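You operate a simulated robot arm through the tools that you are given. There is no shell and no other tool. Be economical: measure what you need, move in short steps, check, and stop when the job is done.

Carry out the task below with a simulated robot arm. There is one attempt and no reset: what you move stays moved.

TASK
Charge the earliest-dated battery from the grey rack to full in slot 1.
Fine: run FULL to the end and switch the dock off after it.

The check looks at the end state, three seconds after you hand in, the way a careful person would. Anything else that was tipped, shoved, dropped, spilled or broken makes it a failure.

THE ROBOT
A 6-joint arm with a two-finger parallel gripper, fixed in place. Base frame: the origin is at the foot of the arm, x ahead of it, y to its left, z up; the work surface is at about z = 906. Lengths are in mm, angles in rad, forces in N, time in s.
With the tool pointing down near the work surface it reaches from about 240 to 660 mm from the base axis. Its first joint turns from -1.152 to 1.152 rad. Payload 2.9 kg.
The TCP is the grasp point between the finger pads, 30 mm short of the fingertips. In the tool frame z runs along the fingers and y along their closing line. The gripper opens to 110 mm. The fingers are 20 mm wide and 10 mm thick; the gripper's body (48 by 112 mm) begins 55 mm behind the TCP.
Orientation is that of the tool frame in the base frame, as a unit quaternion [x, y, z, w]. With the fingers straight down and closing along the base's y, the tool's x points along the base's -x, its y along +y and its z along -z.

THE INTERFACE
- The arm moves only by the tool step_arm. Its argument "commands" is a list of rows, each a list of 3 entries, a list of its own where there are three numbers: the shift along the base's x, y, z in mm, then the turn, a rotation vector about the base's x, y, z in rad, then the opening in per cent of the stroke, from 0 (shut) to 100 (fully open). In form: [[[x, y, z], [rx, ry, rz], jaw], ...]. A call has 1 to 8 rows; each row is the pose to reach, as a shift and turn from the pose commanded when the call began. Each row takes 0.2 s and may step no farther than 50 mm and 0.15 rad from the row before; otherwise, or with a gripper value out of range, the whole call is refused. A pose out of reach is approached as far as the arm can. The call stops where the force on the tool passes 40 N (or 10 N more than at its start, if that is more) or the arm is blocked; 0.2 s more then pass. Each finger travels about 108 mm/s and halts on what it meets, pressing with about 42 N; the grip force reading is that of the motor and also rises with nothing between the fingers. The clock runs only during rows and for 0.2 s after the last one: add rows that repeat a pose to give the fingers time. It gives the time, the measured TCP pose, the force on the tool (base axes), the opening and the grip force at its end, in the units of the frame above (readings bear some noise).
- Cameras (640 x 400 px; columns grow to the right, rows downward): "scene" is fixed at [86.1, 434.3, 1402.9]; the picture's right is [-0.71, -0.71, 0.00], its down [-0.27, 0.28, -0.92] and it looks along [0.65, -0.65, -0.39] (base axes); focal length 375 px, centre (320, 200). "wrist" rides on the gripper at [72, 17, -103] in the tool frame; the picture's right is [-0.23, 0.97, 0.00], its down [-0.76, -0.18, -0.62] and it looks along [-0.61, -0.14, 0.78] (tool axes); focal length 222 px, centre (320, 200). There is no depth. A picture from a camera that has moved, and an enlarged one, comes with that camera's place and axes in the base frame and with its lens.
- camera(camera): a new picture of that camera. No time passes.
- inspect(camera, box): a new picture of the part [left, top, right, bottom] of that camera's present view, enlarged. No time passes.
- finish_job(): hands the job in; it is judged then, once.

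Work in short steps. Places have to be worked out from the pictures, the camera data and where the tool is seen: move nearer, look again, correct. Check each grasp and each placing, and mend what went wrong. You have 120 turns and 84 pictures in all, those below and enlarged ones among them. Open the gripper and draw the arm clear of the work before you hand the job in, unless the task says otherwise; then end with one line.

The tools are called after "Emit:" as name(argument=value, ...) on one line, values as JSON. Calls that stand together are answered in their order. step_arm: Moves the arm, as the interface text tells. Its arguments: {"type":"object","properties":{"commands":{"type":"array","items":{"type":"array"}}},"required":["commands"]} The other tools are called the same way: camera (camera) takes a picture; inspect (camera, box) takes an enlarged picture of a part of a camera's view; finish_job () hands the job in.

At the start:

```text
t: 0.0
tcp_pos: [419.7, -109.5, 1206.8]
tcp_rot: [0.0, 1.0, -0.001, 0.0]
contact_force: [-0.2, 0.3, 0.2]
opening: 110.0
grip_force: 0.2
```

scene: 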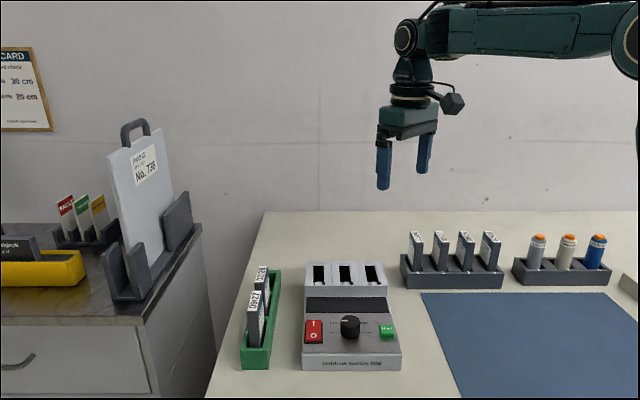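
wrist: 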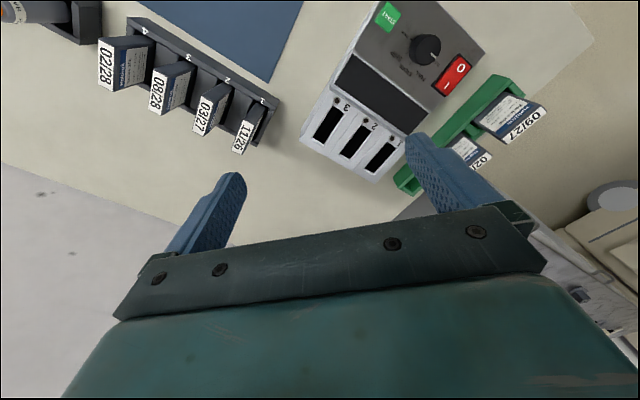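

The wrist view shows a grey rack with dates 11/26, 03/27, 08/28 and 02/28. I'll enlarge the rack and the dock to confirm them and read the labels.

Emit:
inspect(camera="wrist", box=[80, 0, 300, 160])

Emit:
inspect(camera="wrist", box=[290, 0, 560, 200])

Emit:
inspect(camera="scene", box=[230, 250, 410, 380])

Emit:
inspect(camera="scene", box=[390, 220, 520, 300])

```text
2.50 times, centred on (190, 80) of wrist
camera zoom: at [348.7, -92.8, 1309.0], right [0.23, 0.97, 0.0], down [0.76, -0.18, 0.62], along [0.61, -0.14, -0.78], focal length 555 px, centre (645, 500)
```

zoom: 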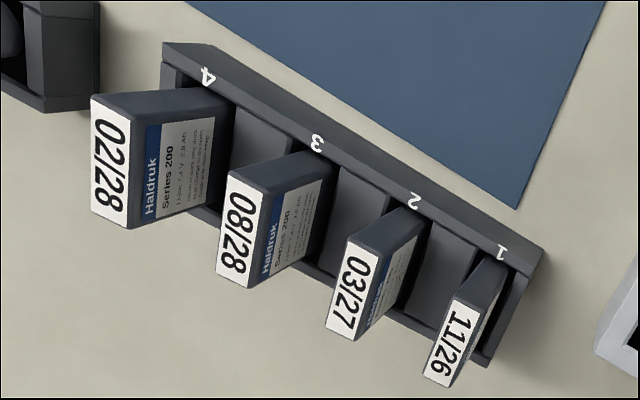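

```text
2.00 times, centred on (425, 100) of wrist
camera zoom: at [348.7, -92.8, 1309.0], right [0.23, 0.97, 0.0], down [0.76, -0.18, 0.62], along [0.61, -0.14, -0.78], focal length 444 px, centre (110, 400)
```

zoom: 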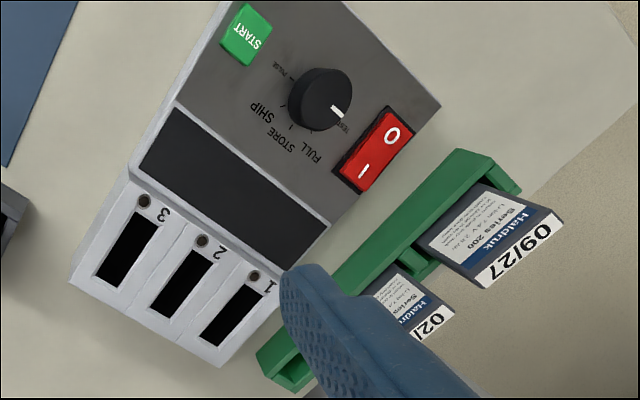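

```text
3.08 times, centred on (320, 315) of scene
camera zoom: at [86.1, 434.3, 1402.9], right [-0.71, -0.71, 0.0], down [-0.27, 0.28, -0.92], along [0.65, -0.65, -0.39], focal length 1155 px, centre (320, -154)
```

zoom: 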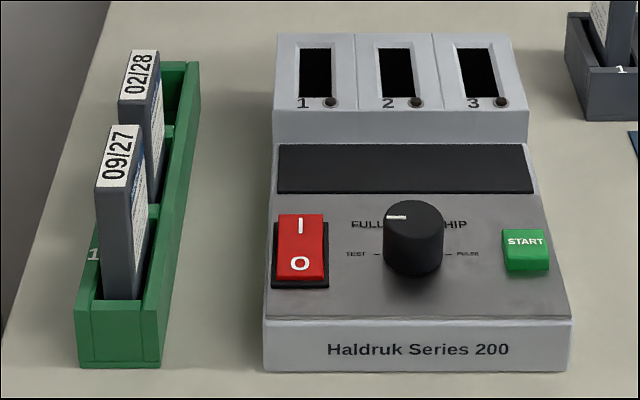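

```text
4.92 times, centred on (455, 260) of scene
camera zoom: at [86.1, 434.3, 1402.9], right [-0.71, -0.71, 0.0], down [-0.27, 0.28, -0.92], along [0.65, -0.65, -0.39], focal length 1848 px, centre (-345, -95)
```

zoom: 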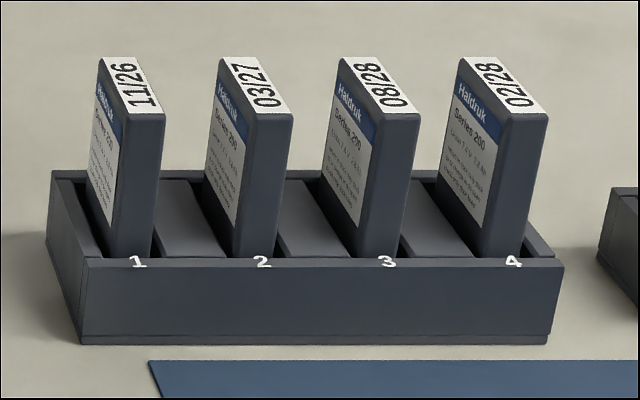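

The earliest date is 11/26, in grey position 1. The dock is off and its knob points at TEST. The racks and dock are all yawed 45°, with slot 1 near (555,-29,956) and the battery top near (457,-243,~990). I'll turn the tool by -45° and move closer above the battery to look.

Emit:
step_arm(commands=[[[4, -19, -10], [0, 0, -0.131], 100], [[8, -38, -20], [0, 0, -0.262], 100], [[12, -57, -30], [0, 0, -0.393], 100], [[16, -76, -40], [0, 0, -0.524], 100], [[19, -95, -50], [0, 0, -0.655], 100], [[20, -115, -60], [0, 0, -0.785], 100], [[20, -115, -60], [0, 0, -0.785], 100]])

Emit:
camera(camera="wrist")

Emit:
camera(camera="scene")

```text
t: 1.6
tcp_pos: [440.5, -227.3, 1145.5]
tcp_rot: [0.384, 0.924, 0.0, 0.001]
contact_force: [0.1, 0.0, 0.2]
opening: 110.1
grip_force: 0.0
```

```text
77 pictures are left
camera wrist: at [401.7, -164.1, 1248.4], right [0.85, 0.53, 0.0], down [0.41, -0.66, 0.62], along [0.33, -0.53, -0.78], focal length 222 px, centre (320, 200)
```

wrist: 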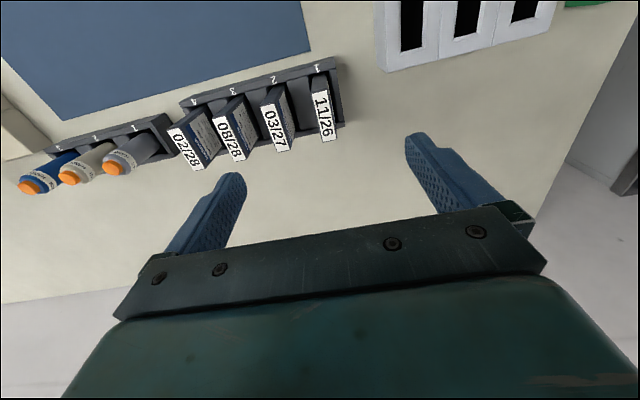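

```text
76 pictures are left
```

scene: 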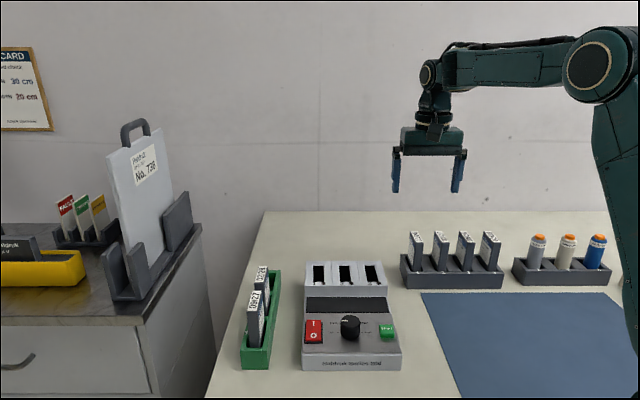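

The wrist picture shows battery 1 clearly. I'll enlarge it to measure its position.

Emit:
inspect(camera="wrist", box=[240, 50, 400, 150])

```text
4.00 times, centred on (320, 100) of wrist
camera zoom: at [401.7, -164.1, 1248.4], right [0.85, 0.53, 0.0], down [0.41, -0.66, 0.62], along [0.33, -0.53, -0.78], focal length 888 px, centre (320, 600)
```

zoom: 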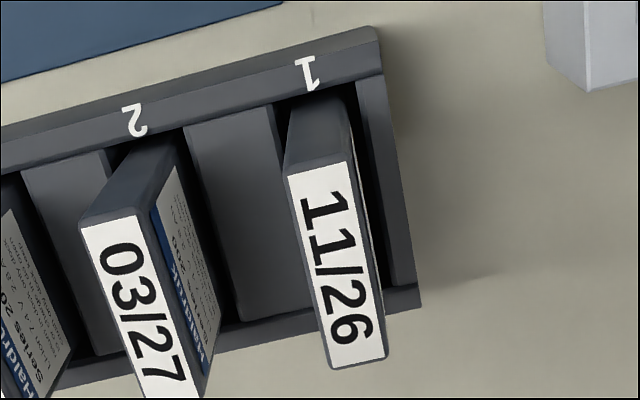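

Triangulation puts battery 1's top at about (446.5,-226,1012), roughly 17 mm thick. I'll narrow the jaws to about 45 mm so they fit between the batteries, then hover just above it and check.

Emit:
step_arm(commands=[[[3, 1, -30], [0, 0, 0], 41], [[6, 1, -60], [0, 0, 0], 41], [[6, 1, -90], [0, 0, 0], 41], [[6, 1, -90], [0, 0, 0], 41]])

Emit:
camera(camera="wrist")

Emit:
inspect(camera="scene", box=[360, 180, 520, 300])

```text
t: 2.6
tcp_pos: [447.6, -223.8, 1054.8]
tcp_rot: [0.382, 0.924, 0.0, -0.001]
contact_force: [0.2, -0.2, 1.1]
opening: 45.0
grip_force: 0.1
```

```text
74 pictures are left
camera wrist: at [408.6, -161.0, 1158.2], right [0.85, 0.53, 0.0], down [0.41, -0.66, 0.62], along [0.33, -0.53, -0.78], focal length 222 px, centre (320, 200)
```

wrist: 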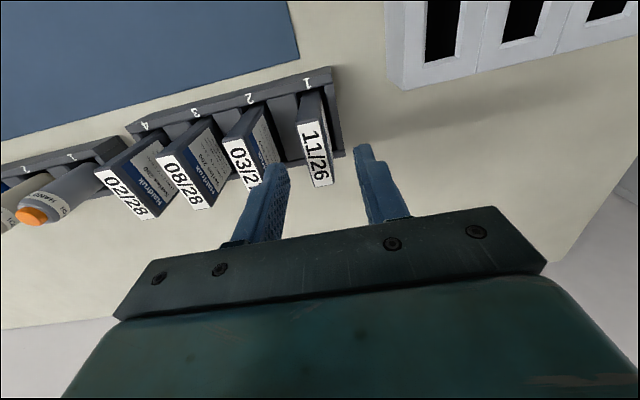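

```text
3.33 times, centred on (440, 240) of scene
camera zoom: at [86.1, 434.3, 1402.9], right [-0.71, -0.71, 0.0], down [-0.27, 0.28, -0.92], along [0.65, -0.65, -0.39], focal length 1251 px, centre (-80, 67)
```

zoom: 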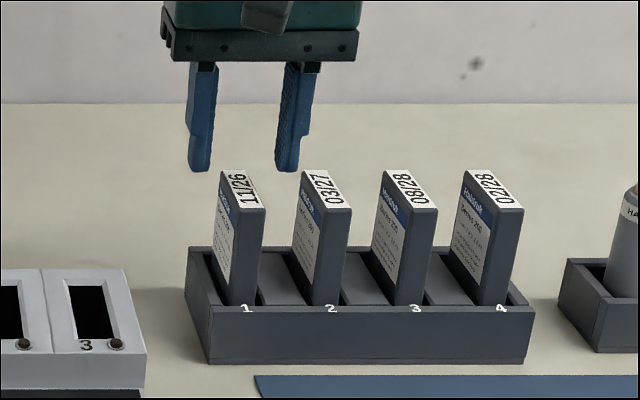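

Wrist and scene rays put the battery at about (448,-226,1010), so the tool is centred to within 2–3 mm. I'll go down so the TCP is about 12 mm below the battery top and check before closing.

Emit:
step_arm(commands=[[[1.5, -1.5, -20], [0, 0, 0], 41], [[1.5, -1.5, -38], [0, 0, 0], 41], [[1.5, -1.5, -56], [0, 0, 0], 41], [[1.5, -1.5, -56], [0, 0, 0], 41]])

Emit:
camera(camera="wrist")

Emit:
inspect(camera="scene", box=[360, 180, 520, 300])

```text
t: 3.6
tcp_pos: [449.5, -225.4, 1000.8]
tcp_rot: [0.383, 0.924, 0.0, 0.0]
contact_force: [-0.6, 0.2, -0.3]
opening: 45.1
grip_force: 0.0
```

```text
72 pictures are left
camera wrist: at [410.7, -162.0, 1103.0], right [0.85, 0.53, 0.0], down [0.41, -0.66, 0.62], along [0.33, -0.53, -0.78], focal length 222 px, centre (320, 200)
```

wrist: 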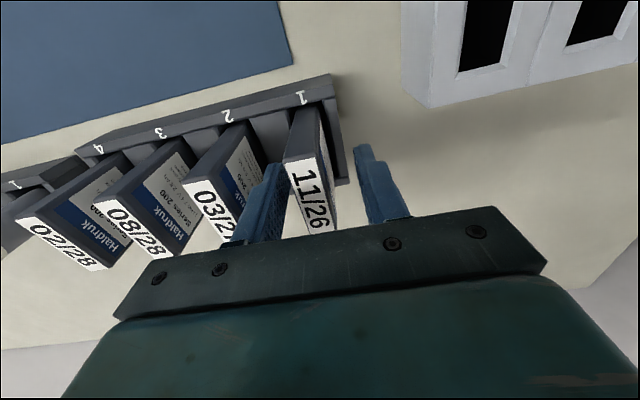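

```text
3.33 times, centred on (440, 240) of scene
camera zoom: at [86.1, 434.3, 1402.9], right [-0.71, -0.71, 0.0], down [-0.27, 0.28, -0.92], along [0.65, -0.65, -0.39], focal length 1251 px, centre (-80, 67)
```

zoom: 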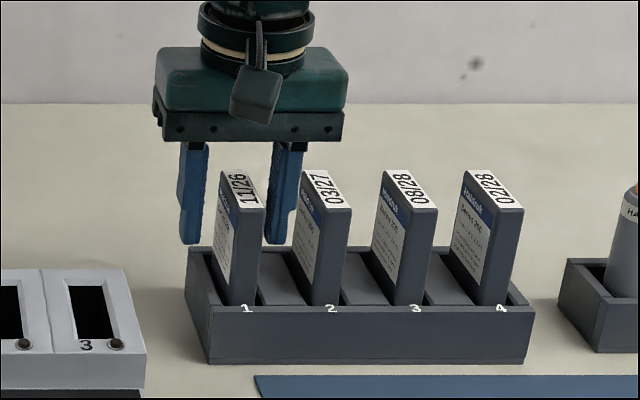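

The wrist view suggests the battery sits about 3–4 mm toward battery 2's side of the jaw centre. I'll shift that much and close.

Emit:
step_arm(commands=[[[-2, -2, 0], [0, 0, 0], 41], [[-2, -2, 0], [0, 0, 0], 25], [[-2, -2, 0], [0, 0, 0], 10], [[-2, -2, 0], [0, 0, 0], 0], [[-2, -2, 0], [0, 0, 0], 0]])

Emit:
camera(camera="wrist")

```text
t: 4.8
tcp_pos: [448.3, -227.5, 999.8]
tcp_rot: [0.383, 0.924, 0.0, 0.0]
contact_force: [-0.4, 0.1, 0.7]
opening: 17.4
grip_force: 41.9
```

```text
70 pictures are left
camera wrist: at [408.6, -164.6, 1103.6], right [0.85, 0.53, 0.0], down [0.41, -0.66, 0.62], along [0.33, -0.53, -0.78], focal length 222 px, centre (320, 200)
```

wrist: 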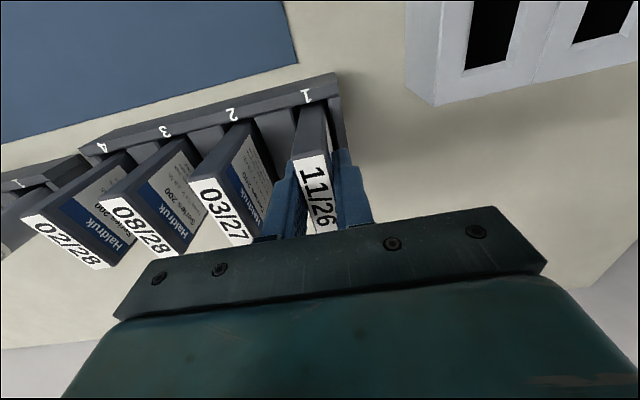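

The battery is gripped, with the opening at 17.4 mm and 42 N on it. I'll lift it straight up out of the rack.

Emit:
step_arm(commands=[[[0, 0, 15], [0, 0, 0], 0], [[0, 0, 35], [0, 0, 0], 0], [[0, 0, 60], [0, 0, 0], 0], [[0, 0, 90], [0, 0, 0], 0], [[0, 0, 120], [0, 0, 0], 0], [[0, 0, 130], [0, 0, 0], 0], [[0, 0, 130], [0, 0, 0], 0]])

Emit:
inspect(camera="scene", box=[360, 120, 520, 300])

Emit:
camera(camera="wrist")

```text
t: 6.4
tcp_pos: [447.2, -227.7, 1131.0]
tcp_rot: [0.382, 0.924, 0.001, 0.0]
contact_force: [0.2, -0.4, -1.5]
opening: 17.6
grip_force: 42.0
```

```text
2.22 times, centred on (440, 210) of scene
camera zoom: at [86.2, 434.3, 1402.9], right [-0.71, -0.71, 0.0], down [-0.27, 0.28, -0.92], along [0.65, -0.65, -0.39], focal length 834 px, centre (53, 178)
```

zoom: 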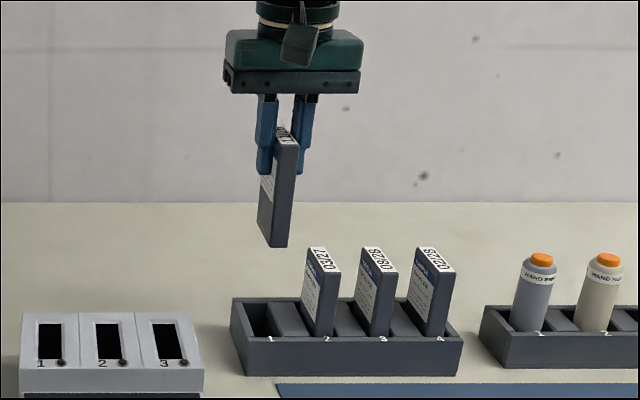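

```text
68 pictures are left
camera wrist: at [407.8, -164.7, 1234.0], right [0.85, 0.53, 0.0], down [0.41, -0.66, 0.62], along [0.33, -0.53, -0.78], focal length 222 px, centre (320, 200)
```

wrist: 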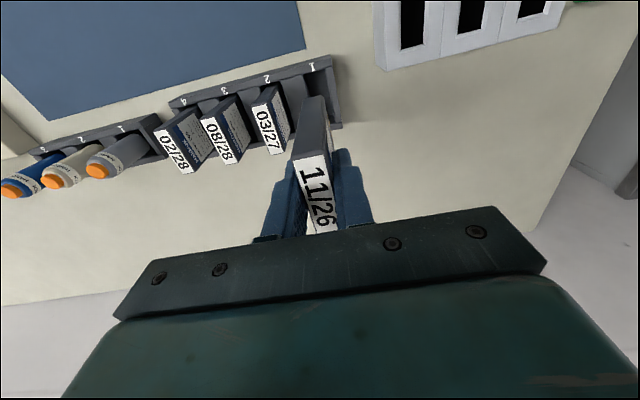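

The battery is out cleanly and hangs vertical, and the others are undisturbed. Next I'll carry it over to near slot 1 at about (555,-29), keeping this height.

Emit:
step_arm(commands=[[[15, 28, 0], [0, 0, 0], 0], [[33, 61, 0], [0, 0, 0], 0], [[51, 94, 0], [0, 0, 0], 0], [[69, 127, 0], [0, 0, 0], 0], [[87, 160, 0], [0, 0, 0], 0], [[100, 185, 0], [0, 0, 0], 0], [[107, 198, 0], [0, 0, 0], 0], [[107, 198, 0], [0, 0, 0], 0]])

Emit:
camera(camera="wrist")

Emit:
inspect(camera="scene", box=[230, 140, 410, 320])

```text
t: 8.2
tcp_pos: [551.3, -31.2, 1129.4]
tcp_rot: [0.383, 0.924, -0.001, 0.0]
contact_force: [0.3, 1.0, -1.4]
opening: 17.5
grip_force: 41.7
```

```text
67 pictures are left
camera wrist: at [511.3, 32.3, 1231.9], right [0.85, 0.53, 0.0], down [0.41, -0.66, 0.62], along [0.33, -0.53, -0.78], focal length 222 px, centre (320, 200)
```

wrist: 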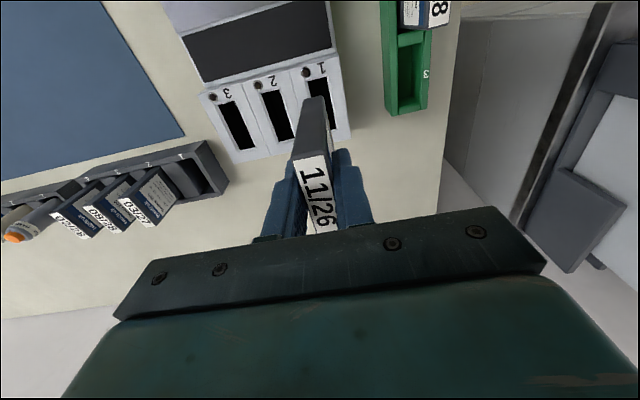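

```text
2.22 times, centred on (320, 230) of scene
camera zoom: at [86.2, 434.3, 1402.9], right [-0.71, -0.71, 0.0], down [-0.27, 0.28, -0.92], along [0.65, -0.65, -0.39], focal length 834 px, centre (320, 133)
```

zoom: 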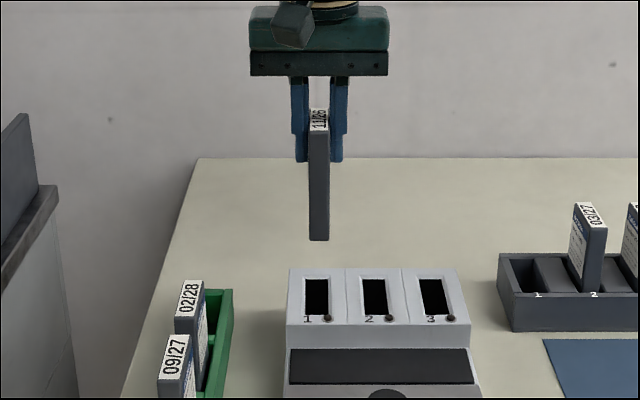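

The battery is nearly over slot 1, and the scene view suggests a row error of only about 2 mm. I'll enlarge both views to measure the slot centres in row and depth.

Emit:
inspect(camera="wrist", box=[190, 40, 370, 170])

Emit:
inspect(camera="scene", box=[295, 225, 395, 300])

```text
3.08 times, centred on (280, 105) of wrist
camera zoom: at [511.3, 32.3, 1231.9], right [0.85, 0.53, 0.0], down [0.41, -0.66, 0.62], along [0.33, -0.53, -0.78], focal length 684 px, centre (443, 492)
```

zoom: 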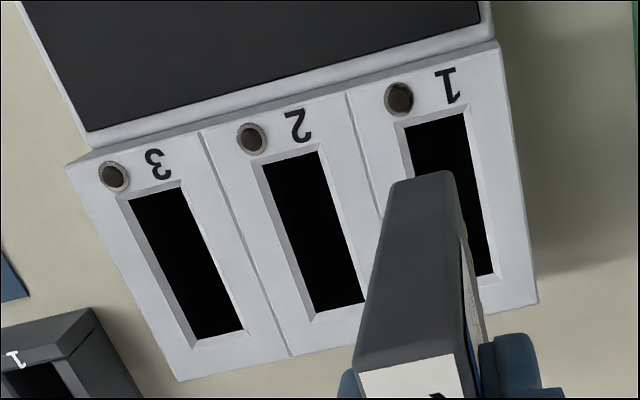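

```text
5.33 times, centred on (345, 262) of scene
camera zoom: at [86.2, 434.3, 1402.9], right [-0.71, -0.71, 0.0], down [-0.27, 0.28, -0.92], along [0.65, -0.65, -0.39], focal length 2002 px, centre (187, -133)
```

zoom: 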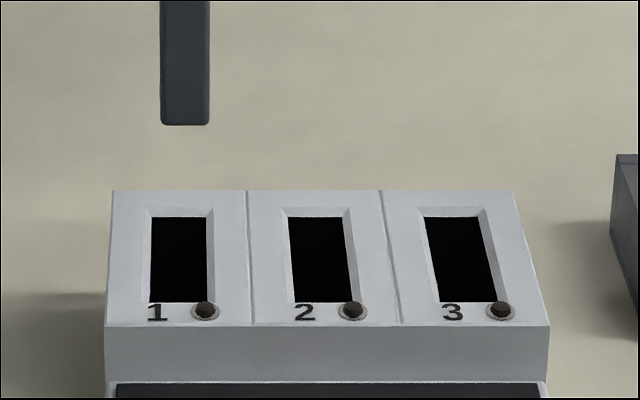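

By triangulation the battery needs about +2 mm in row and +2.5 mm in depth. Its bottom is about 96 mm below the TCP, and the slot rim is at z≈956. I'll correct this, lower until it is about 10 mm above the slot, and look again.

Emit:
step_arm(commands=[[[3.4, -0.2, -15], [0, 0, 0], 0], [[3.4, -0.2, -35], [0, 0, 0], 0], [[3.4, -0.2, -55], [0, 0, 0], 0], [[3.4, -0.2, -64], [0, 0, 0], 0], [[3.4, -0.2, -64], [0, 0, 0], 0]])

Emit:
inspect(camera="scene", box=[295, 225, 395, 300])

Emit:
inspect(camera="wrist", box=[190, 0, 400, 160])

```text
t: 9.4
tcp_pos: [554.9, -27.6, 1066.4]
tcp_rot: [0.382, 0.924, 0.0, 0.0]
contact_force: [0.6, 0.6, -1.4]
opening: 17.4
grip_force: 41.6
```

```text
5.33 times, centred on (345, 262) of scene
camera zoom: at [86.2, 434.3, 1402.9], right [-0.71, -0.71, 0.0], down [-0.27, 0.28, -0.92], along [0.65, -0.65, -0.39], focal length 2002 px, centre (187, -133)
```

zoom: 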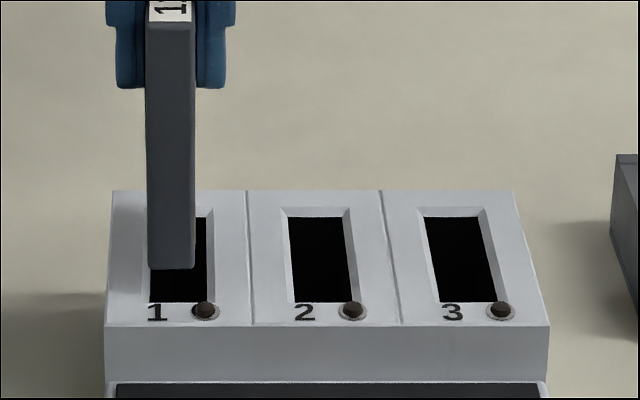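

```text
2.50 times, centred on (295, 80) of wrist
camera zoom: at [515.8, 35.1, 1169.2], right [0.85, 0.53, 0.0], down [0.41, -0.66, 0.62], along [0.33, -0.53, -0.78], focal length 555 px, centre (382, 500)
```

zoom: 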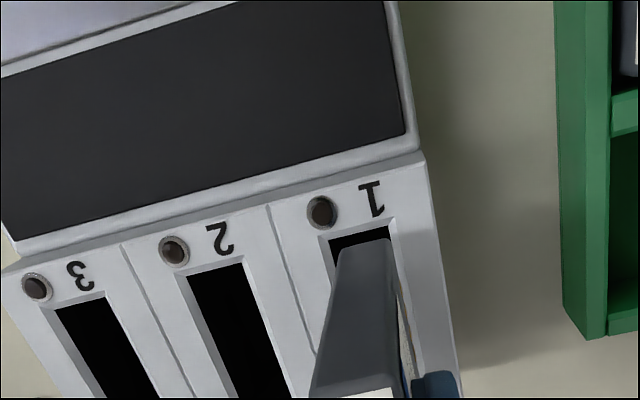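

The battery's bottom is about 2.5 mm too far left in the scene view, and the depth looks centred (battery front D≈388.5, slot from 386 to 444). I'll correct the row and lower it a little more.

Emit:
step_arm(commands=[[[-1.8, -1.8, 0], [0, 0, 0], 0], [[-1.8, -1.8, -5], [0, 0, 0], 0], [[-1.8, -1.8, -8], [0, 0, 0], 0], [[-1.8, -1.8, -8], [0, 0, 0], 0]])

Emit:
inspect(camera="scene", box=[295, 235, 365, 295])

Emit:
inspect(camera="wrist", box=[270, 60, 390, 150])

```text
t: 10.4
tcp_pos: [554.2, -31.3, 1059.2]
tcp_rot: [0.382, 0.924, 0.001, 0.0]
contact_force: [0.9, 0.1, -1.9]
opening: 17.4
grip_force: 42.4
```

```text
6.67 times, centred on (330, 265) of scene
camera zoom: at [86.2, 434.3, 1402.9], right [-0.71, -0.71, 0.0], down [-0.27, 0.28, -0.92], along [0.65, -0.65, -0.39], focal length 2502 px, centre (253, -233)
```

zoom: 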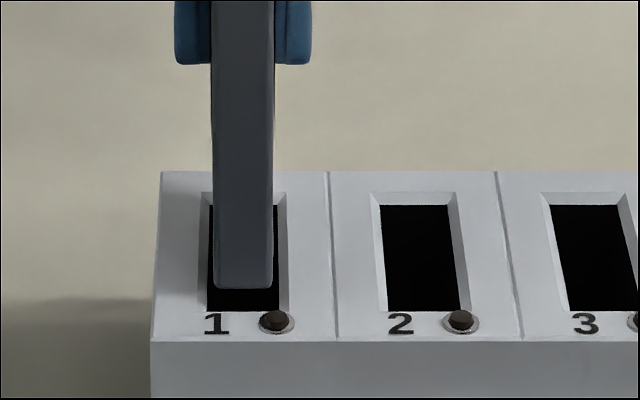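

```text
4.44 times, centred on (330, 105) of wrist
camera zoom: at [514.9, 32.1, 1161.5], right [0.85, 0.53, 0.0], down [0.41, -0.66, 0.62], along [0.33, -0.53, -0.78], focal length 987 px, centre (276, 622)
```

zoom: 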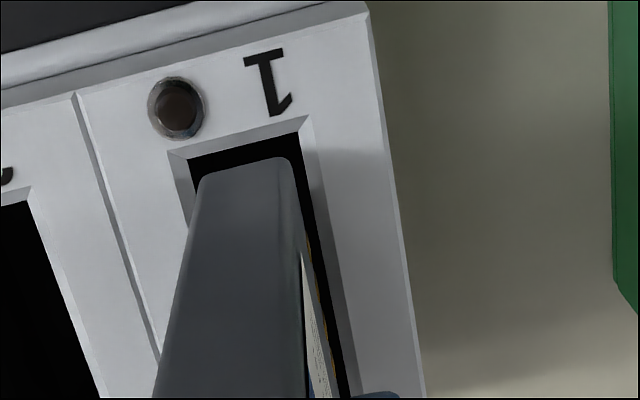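

The row is now centred and the depth looks right. I'll lower it into the slot in small steps and watch the force.

Emit:
step_arm(commands=[[[0, 0, -4], [0, 0, 0], 0], [[0, 0, -8], [0, 0, 0], 0], [[0, 0, -12], [0, 0, 0], 0], [[0, 0, -16], [0, 0, 0], 0], [[0, 0, -16], [0, 0, 0], 0]])

Emit:
inspect(camera="scene", box=[295, 225, 375, 295])

Emit:
inspect(camera="wrist", box=[270, 60, 390, 150])

```text
t: 11.6
tcp_pos: [553.5, -31.9, 1043.0]
tcp_rot: [0.383, 0.924, 0.0, 0.001]
contact_force: [-0.4, 0.9, -1.6]
opening: 17.5
grip_force: 42.4
```

```text
5.71 times, centred on (335, 260) of scene
camera zoom: at [86.2, 434.3, 1402.9], right [-0.71, -0.71, 0.0], down [-0.27, 0.28, -0.92], along [0.65, -0.65, -0.39], focal length 2145 px, centre (234, -143)
```

zoom: 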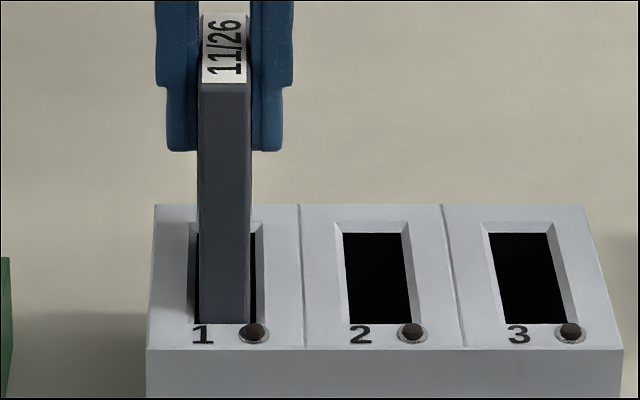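

```text
4.44 times, centred on (330, 105) of wrist
camera zoom: at [515.4, 32.0, 1145.6], right [0.85, 0.53, 0.0], down [0.41, -0.66, 0.62], along [0.33, -0.53, -0.78], focal length 987 px, centre (276, 622)
```

zoom: 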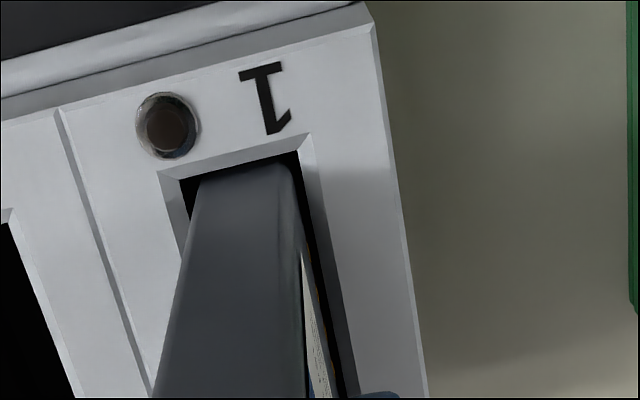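

It is inside the slot mouth with no contact force. I'll keep lowering slowly.

Emit:
step_arm(commands=[[[0, 0, -4], [0, 0, 0], 0], [[0, 0, -8], [0, 0, 0], 0], [[0, 0, -12], [0, 0, 0], 0], [[0, 0, -16], [0, 0, 0], 0], [[0, 0, -20], [0, 0, 0], 0], [[0, 0, -24], [0, 0, 0], 0], [[0, 0, -28], [0, 0, 0], 0], [[0, 0, -28], [0, 0, 0], 0]])

Emit:
inspect(camera="scene", box=[295, 225, 375, 295])

```text
t: 13.4
tcp_pos: [555.4, -30.5, 1014.7]
tcp_rot: [0.383, 0.924, 0.0, 0.0]
contact_force: [0.4, 0.6, -2.1]
opening: 17.5
grip_force: 42.4
```

```text
5.71 times, centred on (335, 260) of scene
camera zoom: at [86.2, 434.3, 1402.9], right [-0.71, -0.71, 0.0], down [-0.27, 0.28, -0.92], along [0.65, -0.65, -0.39], focal length 2145 px, centre (234, -143)
```

zoom: 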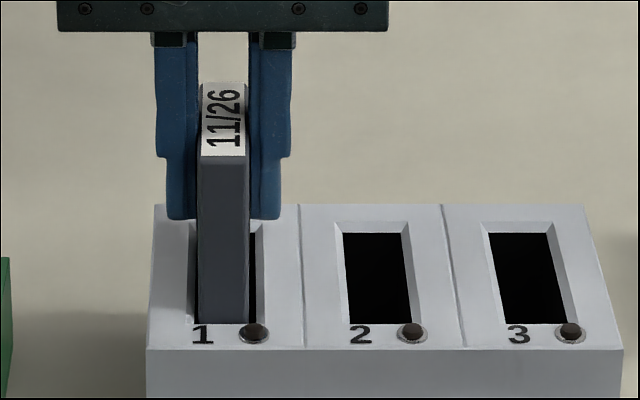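

There is still no contact, and the fingertips are about 29 mm above the dock top. I'll continue in 2 mm steps until it seats.

Emit:
step_arm(commands=[[[0, 0, -2], [0, 0, 0], 0], [[0, 0, -4], [0, 0, 0], 0], [[0, 0, -6], [0, 0, 0], 0], [[0, 0, -8], [0, 0, 0], 0], [[0, 0, -10], [0, 0, 0], 0], [[0, 0, -12], [0, 0, 0], 0], [[0, 0, -12], [0, 0, 0], 0]])

Emit:
inspect(camera="scene", box=[295, 225, 375, 295])

```text
t: 14.7
tcp_pos: [556.0, -30.7, 1009.6]
tcp_rot: [0.383, 0.924, 0.002, 0.003]
contact_force: [-4.1, 0.6, 3.4]
opening: 17.6
grip_force: 42.2
stopped in row 6: the force on the tool passed its limit (the readings are from after the stop); the commanded pose is now the measured one
```

```text
5.71 times, centred on (335, 260) of scene
camera zoom: at [86.0, 434.3, 1402.9], right [-0.71, -0.71, 0.0], down [-0.27, 0.28, -0.92], along [0.65, -0.65, -0.39], focal length 2145 px, centre (234, -143)
```

zoom: 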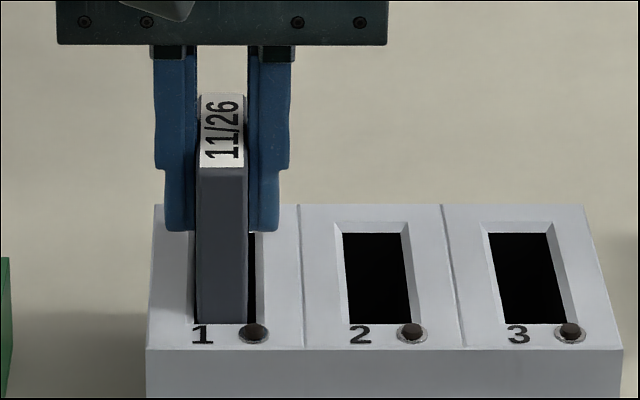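

The force peak shows the battery has bottomed at about z=1009. I'll release with a modest opening and rise clear.

Emit:
step_arm(commands=[[[0, 0, 0], [0, 0, 0], 25], [[0, 0, 0], [0, 0, 0], 41], [[0, 0, 0], [0, 0, 0], 41], [[0, 0, 25], [0, 0, 0], 41], [[0, 0, 60], [0, 0, 0], 41], [[0, 0, 100], [0, 0, 0], 41], [[0, 0, 130], [0, 0, 0], 41], [[0, 0, 130], [0, 0, 0], 41]])

Emit:
inspect(camera="scene", box=[230, 210, 420, 380])

Emit:
camera(camera="wrist")

```text
t: 16.5
tcp_pos: [556.0, -30.2, 1138.3]
tcp_rot: [0.383, 0.924, 0.002, 0.003]
contact_force: [0.3, 0.6, -0.2]
opening: 45.0
grip_force: 0.1
```

```text
2.35 times, centred on (325, 295) of scene
camera zoom: at [86.1, 434.3, 1402.9], right [-0.71, -0.71, 0.0], down [-0.27, 0.28, -0.92], along [0.65, -0.65, -0.39], focal length 883 px, centre (308, -24)
```

zoom: 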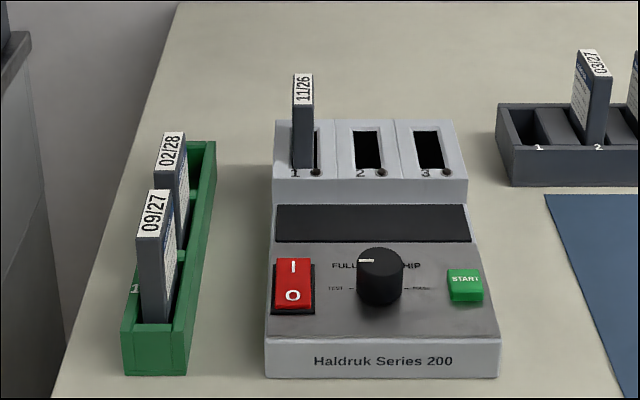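

```text
54 pictures are left
camera wrist: at [516.6, 33.1, 1241.7], right [0.85, 0.53, 0.01], down [0.41, -0.66, 0.63], along [0.34, -0.53, -0.78], focal length 222 px, centre (320, 200)
```

wrist: 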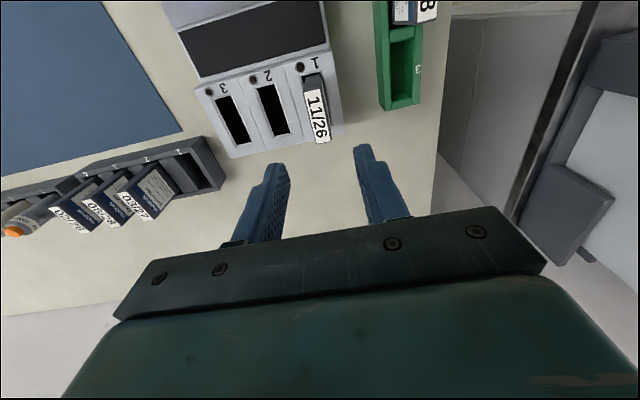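

The battery stands seated in slot 1 and the others are untouched. Next I'll move the wrist camera over the control panel to measure the rocker, knob and START.

Emit:
step_arm(commands=[[[-25, 11, 0], [0, 0, 0], 41], [[-60, 26, 0], [0, 0, 0], 41], [[-95, 41, 0], [0, 0, 0], 41], [[-130, 56, -10], [0, 0, 0], 41], [[-148, 63, -30], [0, 0, 0], 41], [[-148, 63, -45], [0, 0, 0], 41], [[-148, 63, -45], [0, 0, 0], 41]])

Emit:
camera(camera="wrist")

```text
t: 18.1
tcp_pos: [409.6, 32.1, 1094.2]
tcp_rot: [0.383, 0.924, 0.002, 0.004]
contact_force: [0.6, 0.1, -0.1]
opening: 45.1
grip_force: 0.1
```

```text
53 pictures are left
camera wrist: at [369.4, 95.6, 1195.9], right [0.85, 0.53, 0.01], down [0.41, -0.66, 0.63], along [0.34, -0.53, -0.78], focal length 222 px, centre (320, 200)
```

wrist: 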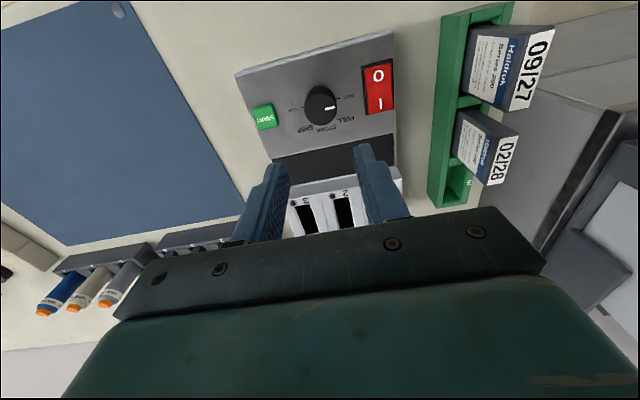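

Emit:
inspect(camera="wrist", box=[230, 30, 410, 160])

Emit:
inspect(camera="scene", box=[300, 300, 410, 370])

```text
3.08 times, centred on (320, 95) of wrist
camera zoom: at [369.4, 95.6, 1195.9], right [0.85, 0.53, 0.01], down [0.41, -0.66, 0.63], along [0.34, -0.53, -0.78], focal length 684 px, centre (320, 523)
```

zoom: 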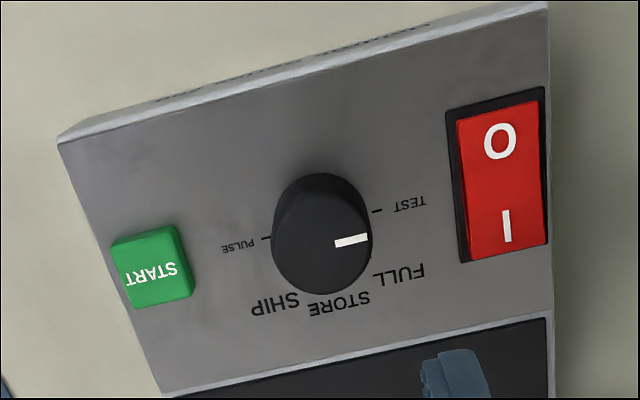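

```text
5.71 times, centred on (355, 335) of scene
camera zoom: at [86.1, 434.3, 1402.9], right [-0.71, -0.71, 0.0], down [-0.27, 0.28, -0.92], along [0.65, -0.65, -0.39], focal length 2145 px, centre (120, -571)
```

zoom: 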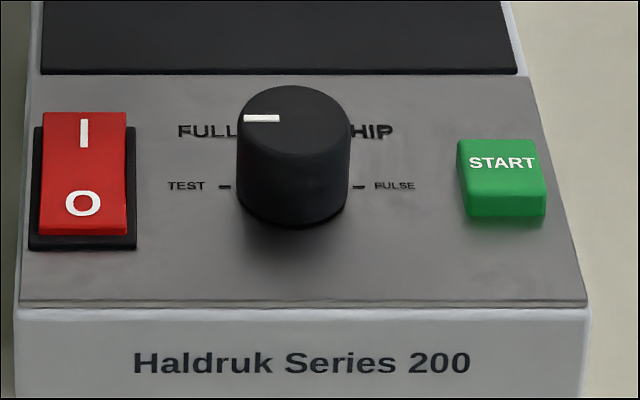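

The rocker's O end is down, so the dock is off. I measured the knob at about (409,37.5) with its top at 963 and 34 mm across, the panel at 937, START at (R253,D262,z946), and the rocker I at (R379,D277,z945). FULL lies one step clockwise of TEST. I'll pre-turn the tool +45° so it can turn the knob -45°, and hover over it.

Emit:
step_arm(commands=[[[0, 2, -10], [0, 0, 0.131], 50], [[1, 3, -25], [0, 0, 0.262], 50], [[1, 4, -40], [0, 0, 0.393], 50], [[1, 5, -55], [0, 0, 0.524], 50], [[1, 5, -70], [0, 0, 0.655], 50], [[1, 5, -85], [0, 0, 0.785], 50], [[1, 5, -85], [0, 0, 0.785], 50]])

Emit:
camera(camera="wrist")

Emit:
inspect(camera="scene", box=[280, 260, 420, 370])

```text
t: 19.7
tcp_pos: [408.1, 39.1, 1007.5]
tcp_rot: [-0.001, 1.0, 0.002, 0.003]
contact_force: [0.2, -0.2, -0.1]
opening: 55.1
grip_force: 0.0
```

```text
50 pictures are left
camera wrist: at [335.6, 54.9, 1111.1], right [0.23, 0.97, 0.01], down [0.76, -0.18, 0.63], along [0.61, -0.14, -0.78], focal length 222 px, centre (320, 200)
```

wrist: 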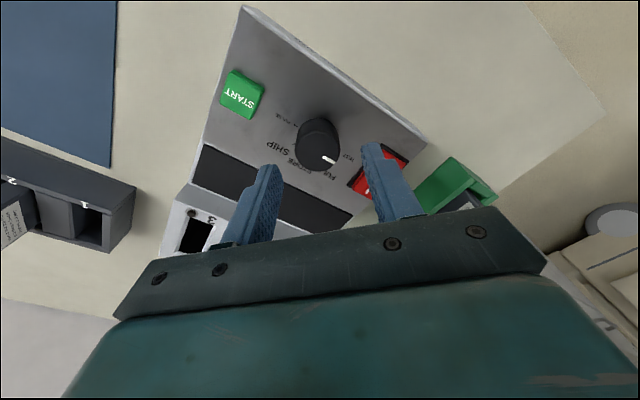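

```text
3.64 times, centred on (350, 315) of scene
camera zoom: at [86.1, 434.3, 1402.9], right [-0.71, -0.71, 0.0], down [-0.27, 0.28, -0.92], along [0.65, -0.65, -0.39], focal length 1365 px, centre (211, -218)
```

zoom: 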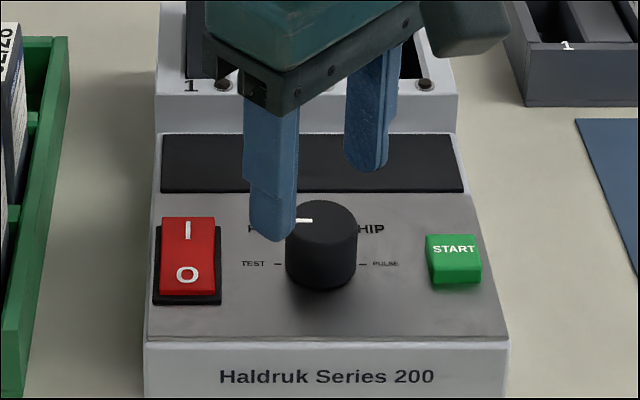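

The wrist ray confirms the knob axis at (409.8,37.3), with the fingers straddling it. I'll lower to z≈974 and close gently on the knob.

Emit:
step_arm(commands=[[[1, -1, -12], [0, 0, 0], 50], [[1, -1, -24], [0, 0, 0], 50], [[1, -1, -32], [0, 0, 0], 50], [[1, -1, -32], [0, 0, 0], 50]])

Emit:
inspect(camera="scene", box=[280, 260, 420, 370])

```text
t: 20.7
tcp_pos: [409.4, 38.4, 976.7]
tcp_rot: [-0.001, 1.0, 0.003, 0.002]
contact_force: [0.8, 0.6, -0.3]
opening: 55.4
grip_force: 0.0
```

```text
3.64 times, centred on (350, 315) of scene
camera zoom: at [86.1, 434.3, 1402.9], right [-0.71, -0.71, 0.0], down [-0.27, 0.28, -0.92], along [0.65, -0.65, -0.39], focal length 1365 px, centre (211, -218)
```

zoom: 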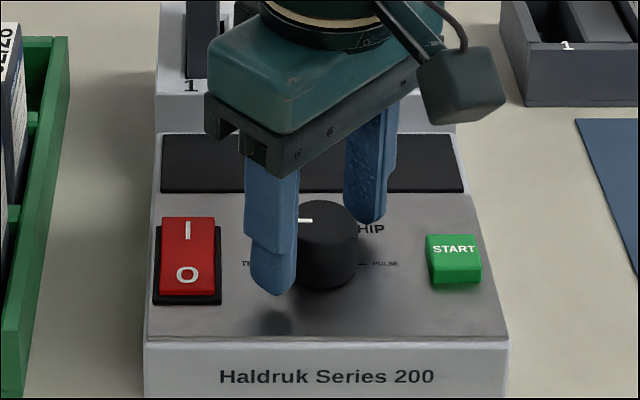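

The fingers straddle the knob without touching anything. I'll close on it.

Emit:
step_arm(commands=[[[0, 0, 0], [0, 0, 0], 35], [[0, 0, 0], [0, 0, 0], 25], [[0, 0, 0], [0, 0, 0], 20], [[0, 0, 0], [0, 0, 0], 20]])

```text
t: 21.7
tcp_pos: [408.0, 37.0, 978.6]
tcp_rot: [0.0, 1.0, 0.003, 0.003]
contact_force: [1.1, -2.7, -2.6]
opening: 33.4
grip_force: 45.0
```

Both fingers hold the knob, with the opening at 33.4 mm. I'll turn it 45° clockwise (-z) in small steps.

Emit:
step_arm(commands=[[[0, 0, 0], [0, 0, -0.131], 20], [[0, 0, 0], [0, 0, -0.262], 20], [[0, 0, 0], [0, 0, -0.393], 20], [[0, 0, 0], [0, 0, -0.524], 20], [[0, 0, 0], [0, 0, -0.655], 20], [[0, 0, 0], [0, 0, -0.785], 20], [[0, 0, 0], [0, 0, -0.785], 20]])

Emit:
inspect(camera="wrist", box=[230, 70, 410, 200])

Emit:
inspect(camera="scene", box=[280, 260, 420, 370])

```text
t: 23.3
tcp_pos: [407.9, 37.1, 977.1]
tcp_rot: [0.383, 0.924, 0.002, 0.002]
contact_force: [-12.5, 4.9, -3.4]
opening: 33.4
grip_force: 44.9
```

```text
3.08 times, centred on (320, 135) of wrist
camera zoom: at [368.8, 100.1, 1080.0], right [0.85, 0.53, 0.0], down [0.41, -0.66, 0.62], along [0.33, -0.53, -0.78], focal length 684 px, centre (320, 400)
```

zoom: 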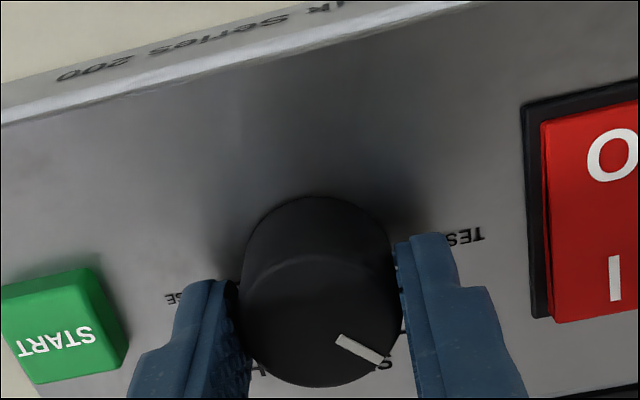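

```text
3.64 times, centred on (350, 315) of scene
camera zoom: at [85.9, 434.5, 1402.9], right [-0.71, -0.71, 0.0], down [-0.27, 0.28, -0.92], along [0.65, -0.65, -0.39], focal length 1365 px, centre (211, -218)
```

zoom: 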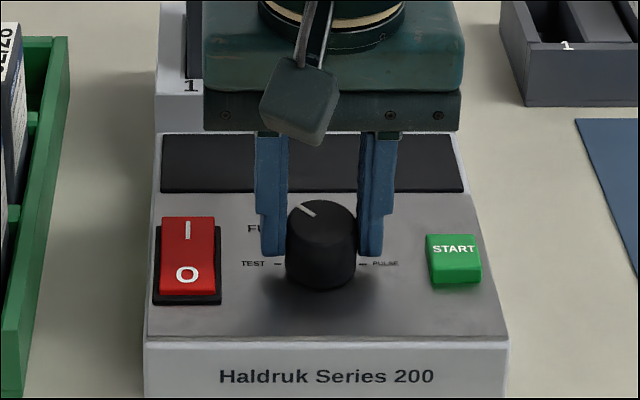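

The pointer has turned towards FULL. I'll release, lift clear, and check where it points.

Emit:
step_arm(commands=[[[0, 0, 0], [0, 0, 0], 35], [[0, 0, 0], [0, 0, 0], 50], [[0, 0, 20], [0, 0, 0], 50], [[0, 0, 50], [0, 0, 0], 50], [[0, 0, 80], [0, 0, 0], 40], [[0, 0, 100], [0, 0, 0], 40], [[0, 0, 100], [0, 0, 0], 40]])

Emit:
inspect(camera="wrist", box=[230, 30, 410, 160])

Emit:
inspect(camera="scene", box=[300, 300, 410, 370])

```text
t: 24.9
tcp_pos: [409.6, 36.5, 1078.8]
tcp_rot: [0.382, 0.924, 0.001, 0.003]
contact_force: [0.0, -0.2, 0.2]
opening: 43.9
grip_force: 0.1
```

```text
3.08 times, centred on (320, 95) of wrist
camera zoom: at [370.2, 98.8, 1181.0], right [0.85, 0.53, 0.01], down [0.41, -0.66, 0.63], along [0.34, -0.53, -0.78], focal length 684 px, centre (320, 523)
```

zoom: 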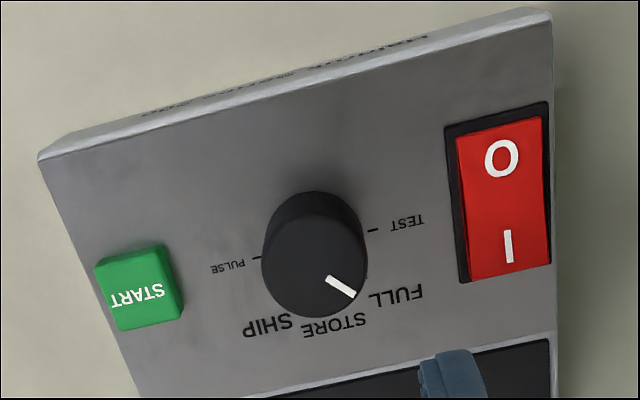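

```text
5.71 times, centred on (355, 335) of scene
camera zoom: at [86.1, 434.3, 1402.9], right [-0.71, -0.71, 0.0], down [-0.27, 0.28, -0.92], along [0.65, -0.65, -0.39], focal length 2145 px, centre (120, -571)
```

zoom: 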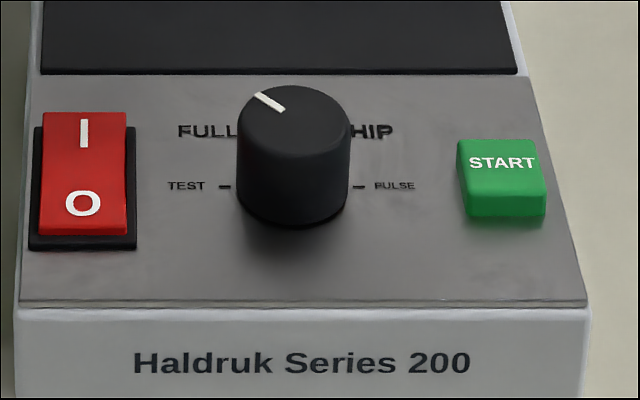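

The pointer is at about 44°, matching FULL at 45°. Next I'll close the fingers and hover over the rocker's I end at about (466,70).

Emit:
step_arm(commands=[[[15, 9, 0], [0, 0, 0], 20], [[30, 18, 0], [0, 0, 0], 0], [[45, 26, -15], [0, 0, 0], 0], [[57.5, 33, -40], [0, 0, 0], 0], [[57.5, 33, -65], [0, 0, 0], 0], [[57.5, 33, -85], [0, 0, 0], 0], [[57.5, 33, -85], [0, 0, 0], 0]])

Emit:
inspect(camera="scene", box=[250, 260, 390, 370])

Emit:
inspect(camera="wrist", box=[230, 70, 410, 200])

```text
t: 26.5
tcp_pos: [468.3, 70.6, 994.3]
tcp_rot: [0.383, 0.924, 0.001, 0.004]
contact_force: [0.4, 0.5, 0.5]
opening: 0.0
grip_force: 37.9
```

```text
3.64 times, centred on (320, 315) of scene
camera zoom: at [86.1, 434.3, 1402.9], right [-0.71, -0.71, 0.0], down [-0.27, 0.28, -0.92], along [0.65, -0.65, -0.39], focal length 1365 px, centre (320, -218)
```

zoom: 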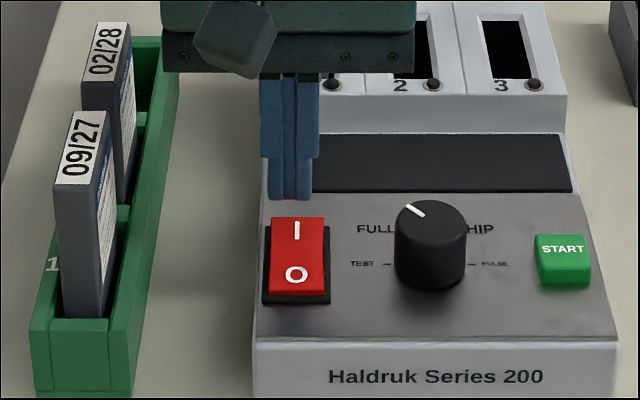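

```text
3.08 times, centred on (320, 135) of wrist
camera zoom: at [428.6, 133.6, 1097.1], right [0.85, 0.53, 0.01], down [0.41, -0.66, 0.63], along [0.34, -0.53, -0.78], focal length 684 px, centre (320, 400)
```

zoom: 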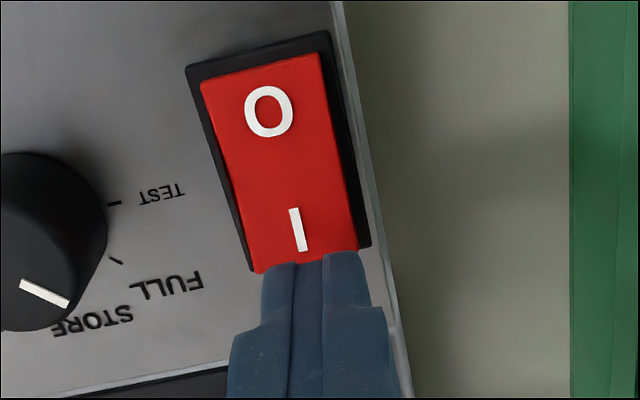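

The closed tips hang above and just behind the I end. I'll shift 3 mm toward its middle and press down in small steps until the force stops it.

Emit:
step_arm(commands=[[[-3, 1.5, -6], [0, 0, 0], 0], [[-3, 1.5, -12], [0, 0, 0], 0], [[-3, 1.5, -16], [0, 0, 0], 0], [[-3, 1.5, -19], [0, 0, 0], 0], [[-3, 1.5, -22], [0, 0, 0], 0], [[-3, 1.5, -25], [0, 0, 0], 0], [[-3, 1.5, -27], [0, 0, 0], 0]])

Emit:
inspect(camera="scene", box=[250, 260, 390, 370])

```text
t: 27.7
tcp_pos: [465.1, 71.0, 976.7]
tcp_rot: [0.383, 0.924, 0.003, 0.005]
contact_force: [-3.0, -1.3, 6.4]
opening: 0.2
grip_force: 37.4
stopped in row 5: the force on the tool passed its limit (the readings are from after the stop); the commanded pose is now the measured one
```

```text
3.64 times, centred on (320, 315) of scene
camera zoom: at [86.0, 434.3, 1403.0], right [-0.71, -0.71, 0.0], down [-0.27, 0.28, -0.92], along [0.65, -0.65, -0.39], focal length 1365 px, centre (320, -218)
```

zoom: 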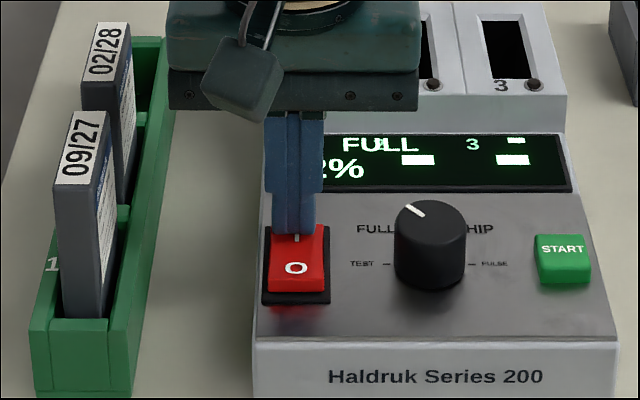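

The dock is on and the display reads FULL. I'll lift, view the display, and move above START at about (364,-7).

Emit:
step_arm(commands=[[[0, 0, 25], [0, 0, 0], 0], [[0, 0, 50], [0, 0, 0], 0], [[-25, -20, 50], [0, 0, 0], 0], [[-55, -43, 50], [0, 0, 0], 0], [[-80, -62, 45], [0, 0, 0], 0], [[-101, -78, 30], [0, 0, 0], 0], [[-101, -78, 20], [0, 0, 0], 0], [[-101, -78, 20], [0, 0, 0], 0]])

Emit:
inspect(camera="scene", box=[280, 250, 420, 370])

Emit:
inspect(camera="wrist", box=[230, 70, 410, 200])

```text
t: 29.5
tcp_pos: [362.4, -7.5, 997.8]
tcp_rot: [0.382, 0.924, 0.003, 0.005]
contact_force: [0.1, 0.2, 1.4]
opening: 0.1
grip_force: 37.4
```

```text
3.33 times, centred on (350, 310) of scene
camera zoom: at [86.1, 434.3, 1402.9], right [-0.71, -0.71, 0.0], down [-0.27, 0.28, -0.92], along [0.65, -0.65, -0.39], focal length 1251 px, centre (220, -167)
```

zoom: 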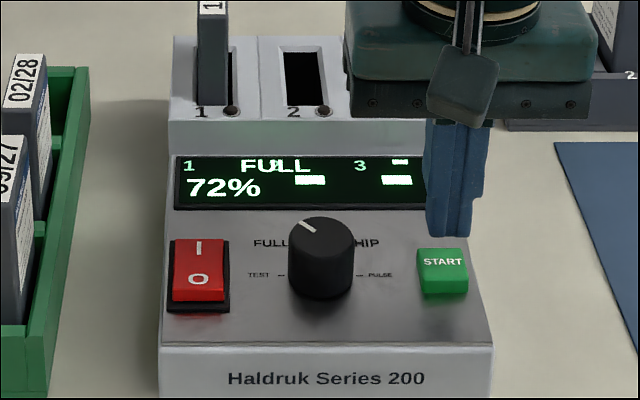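

```text
3.08 times, centred on (320, 135) of wrist
camera zoom: at [322.4, 55.1, 1100.1], right [0.85, 0.53, 0.01], down [0.4, -0.66, 0.63], along [0.34, -0.53, -0.78], focal length 684 px, centre (320, 400)
```

zoom: 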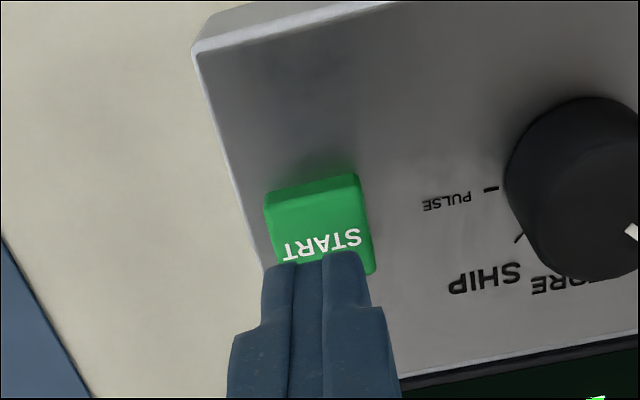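

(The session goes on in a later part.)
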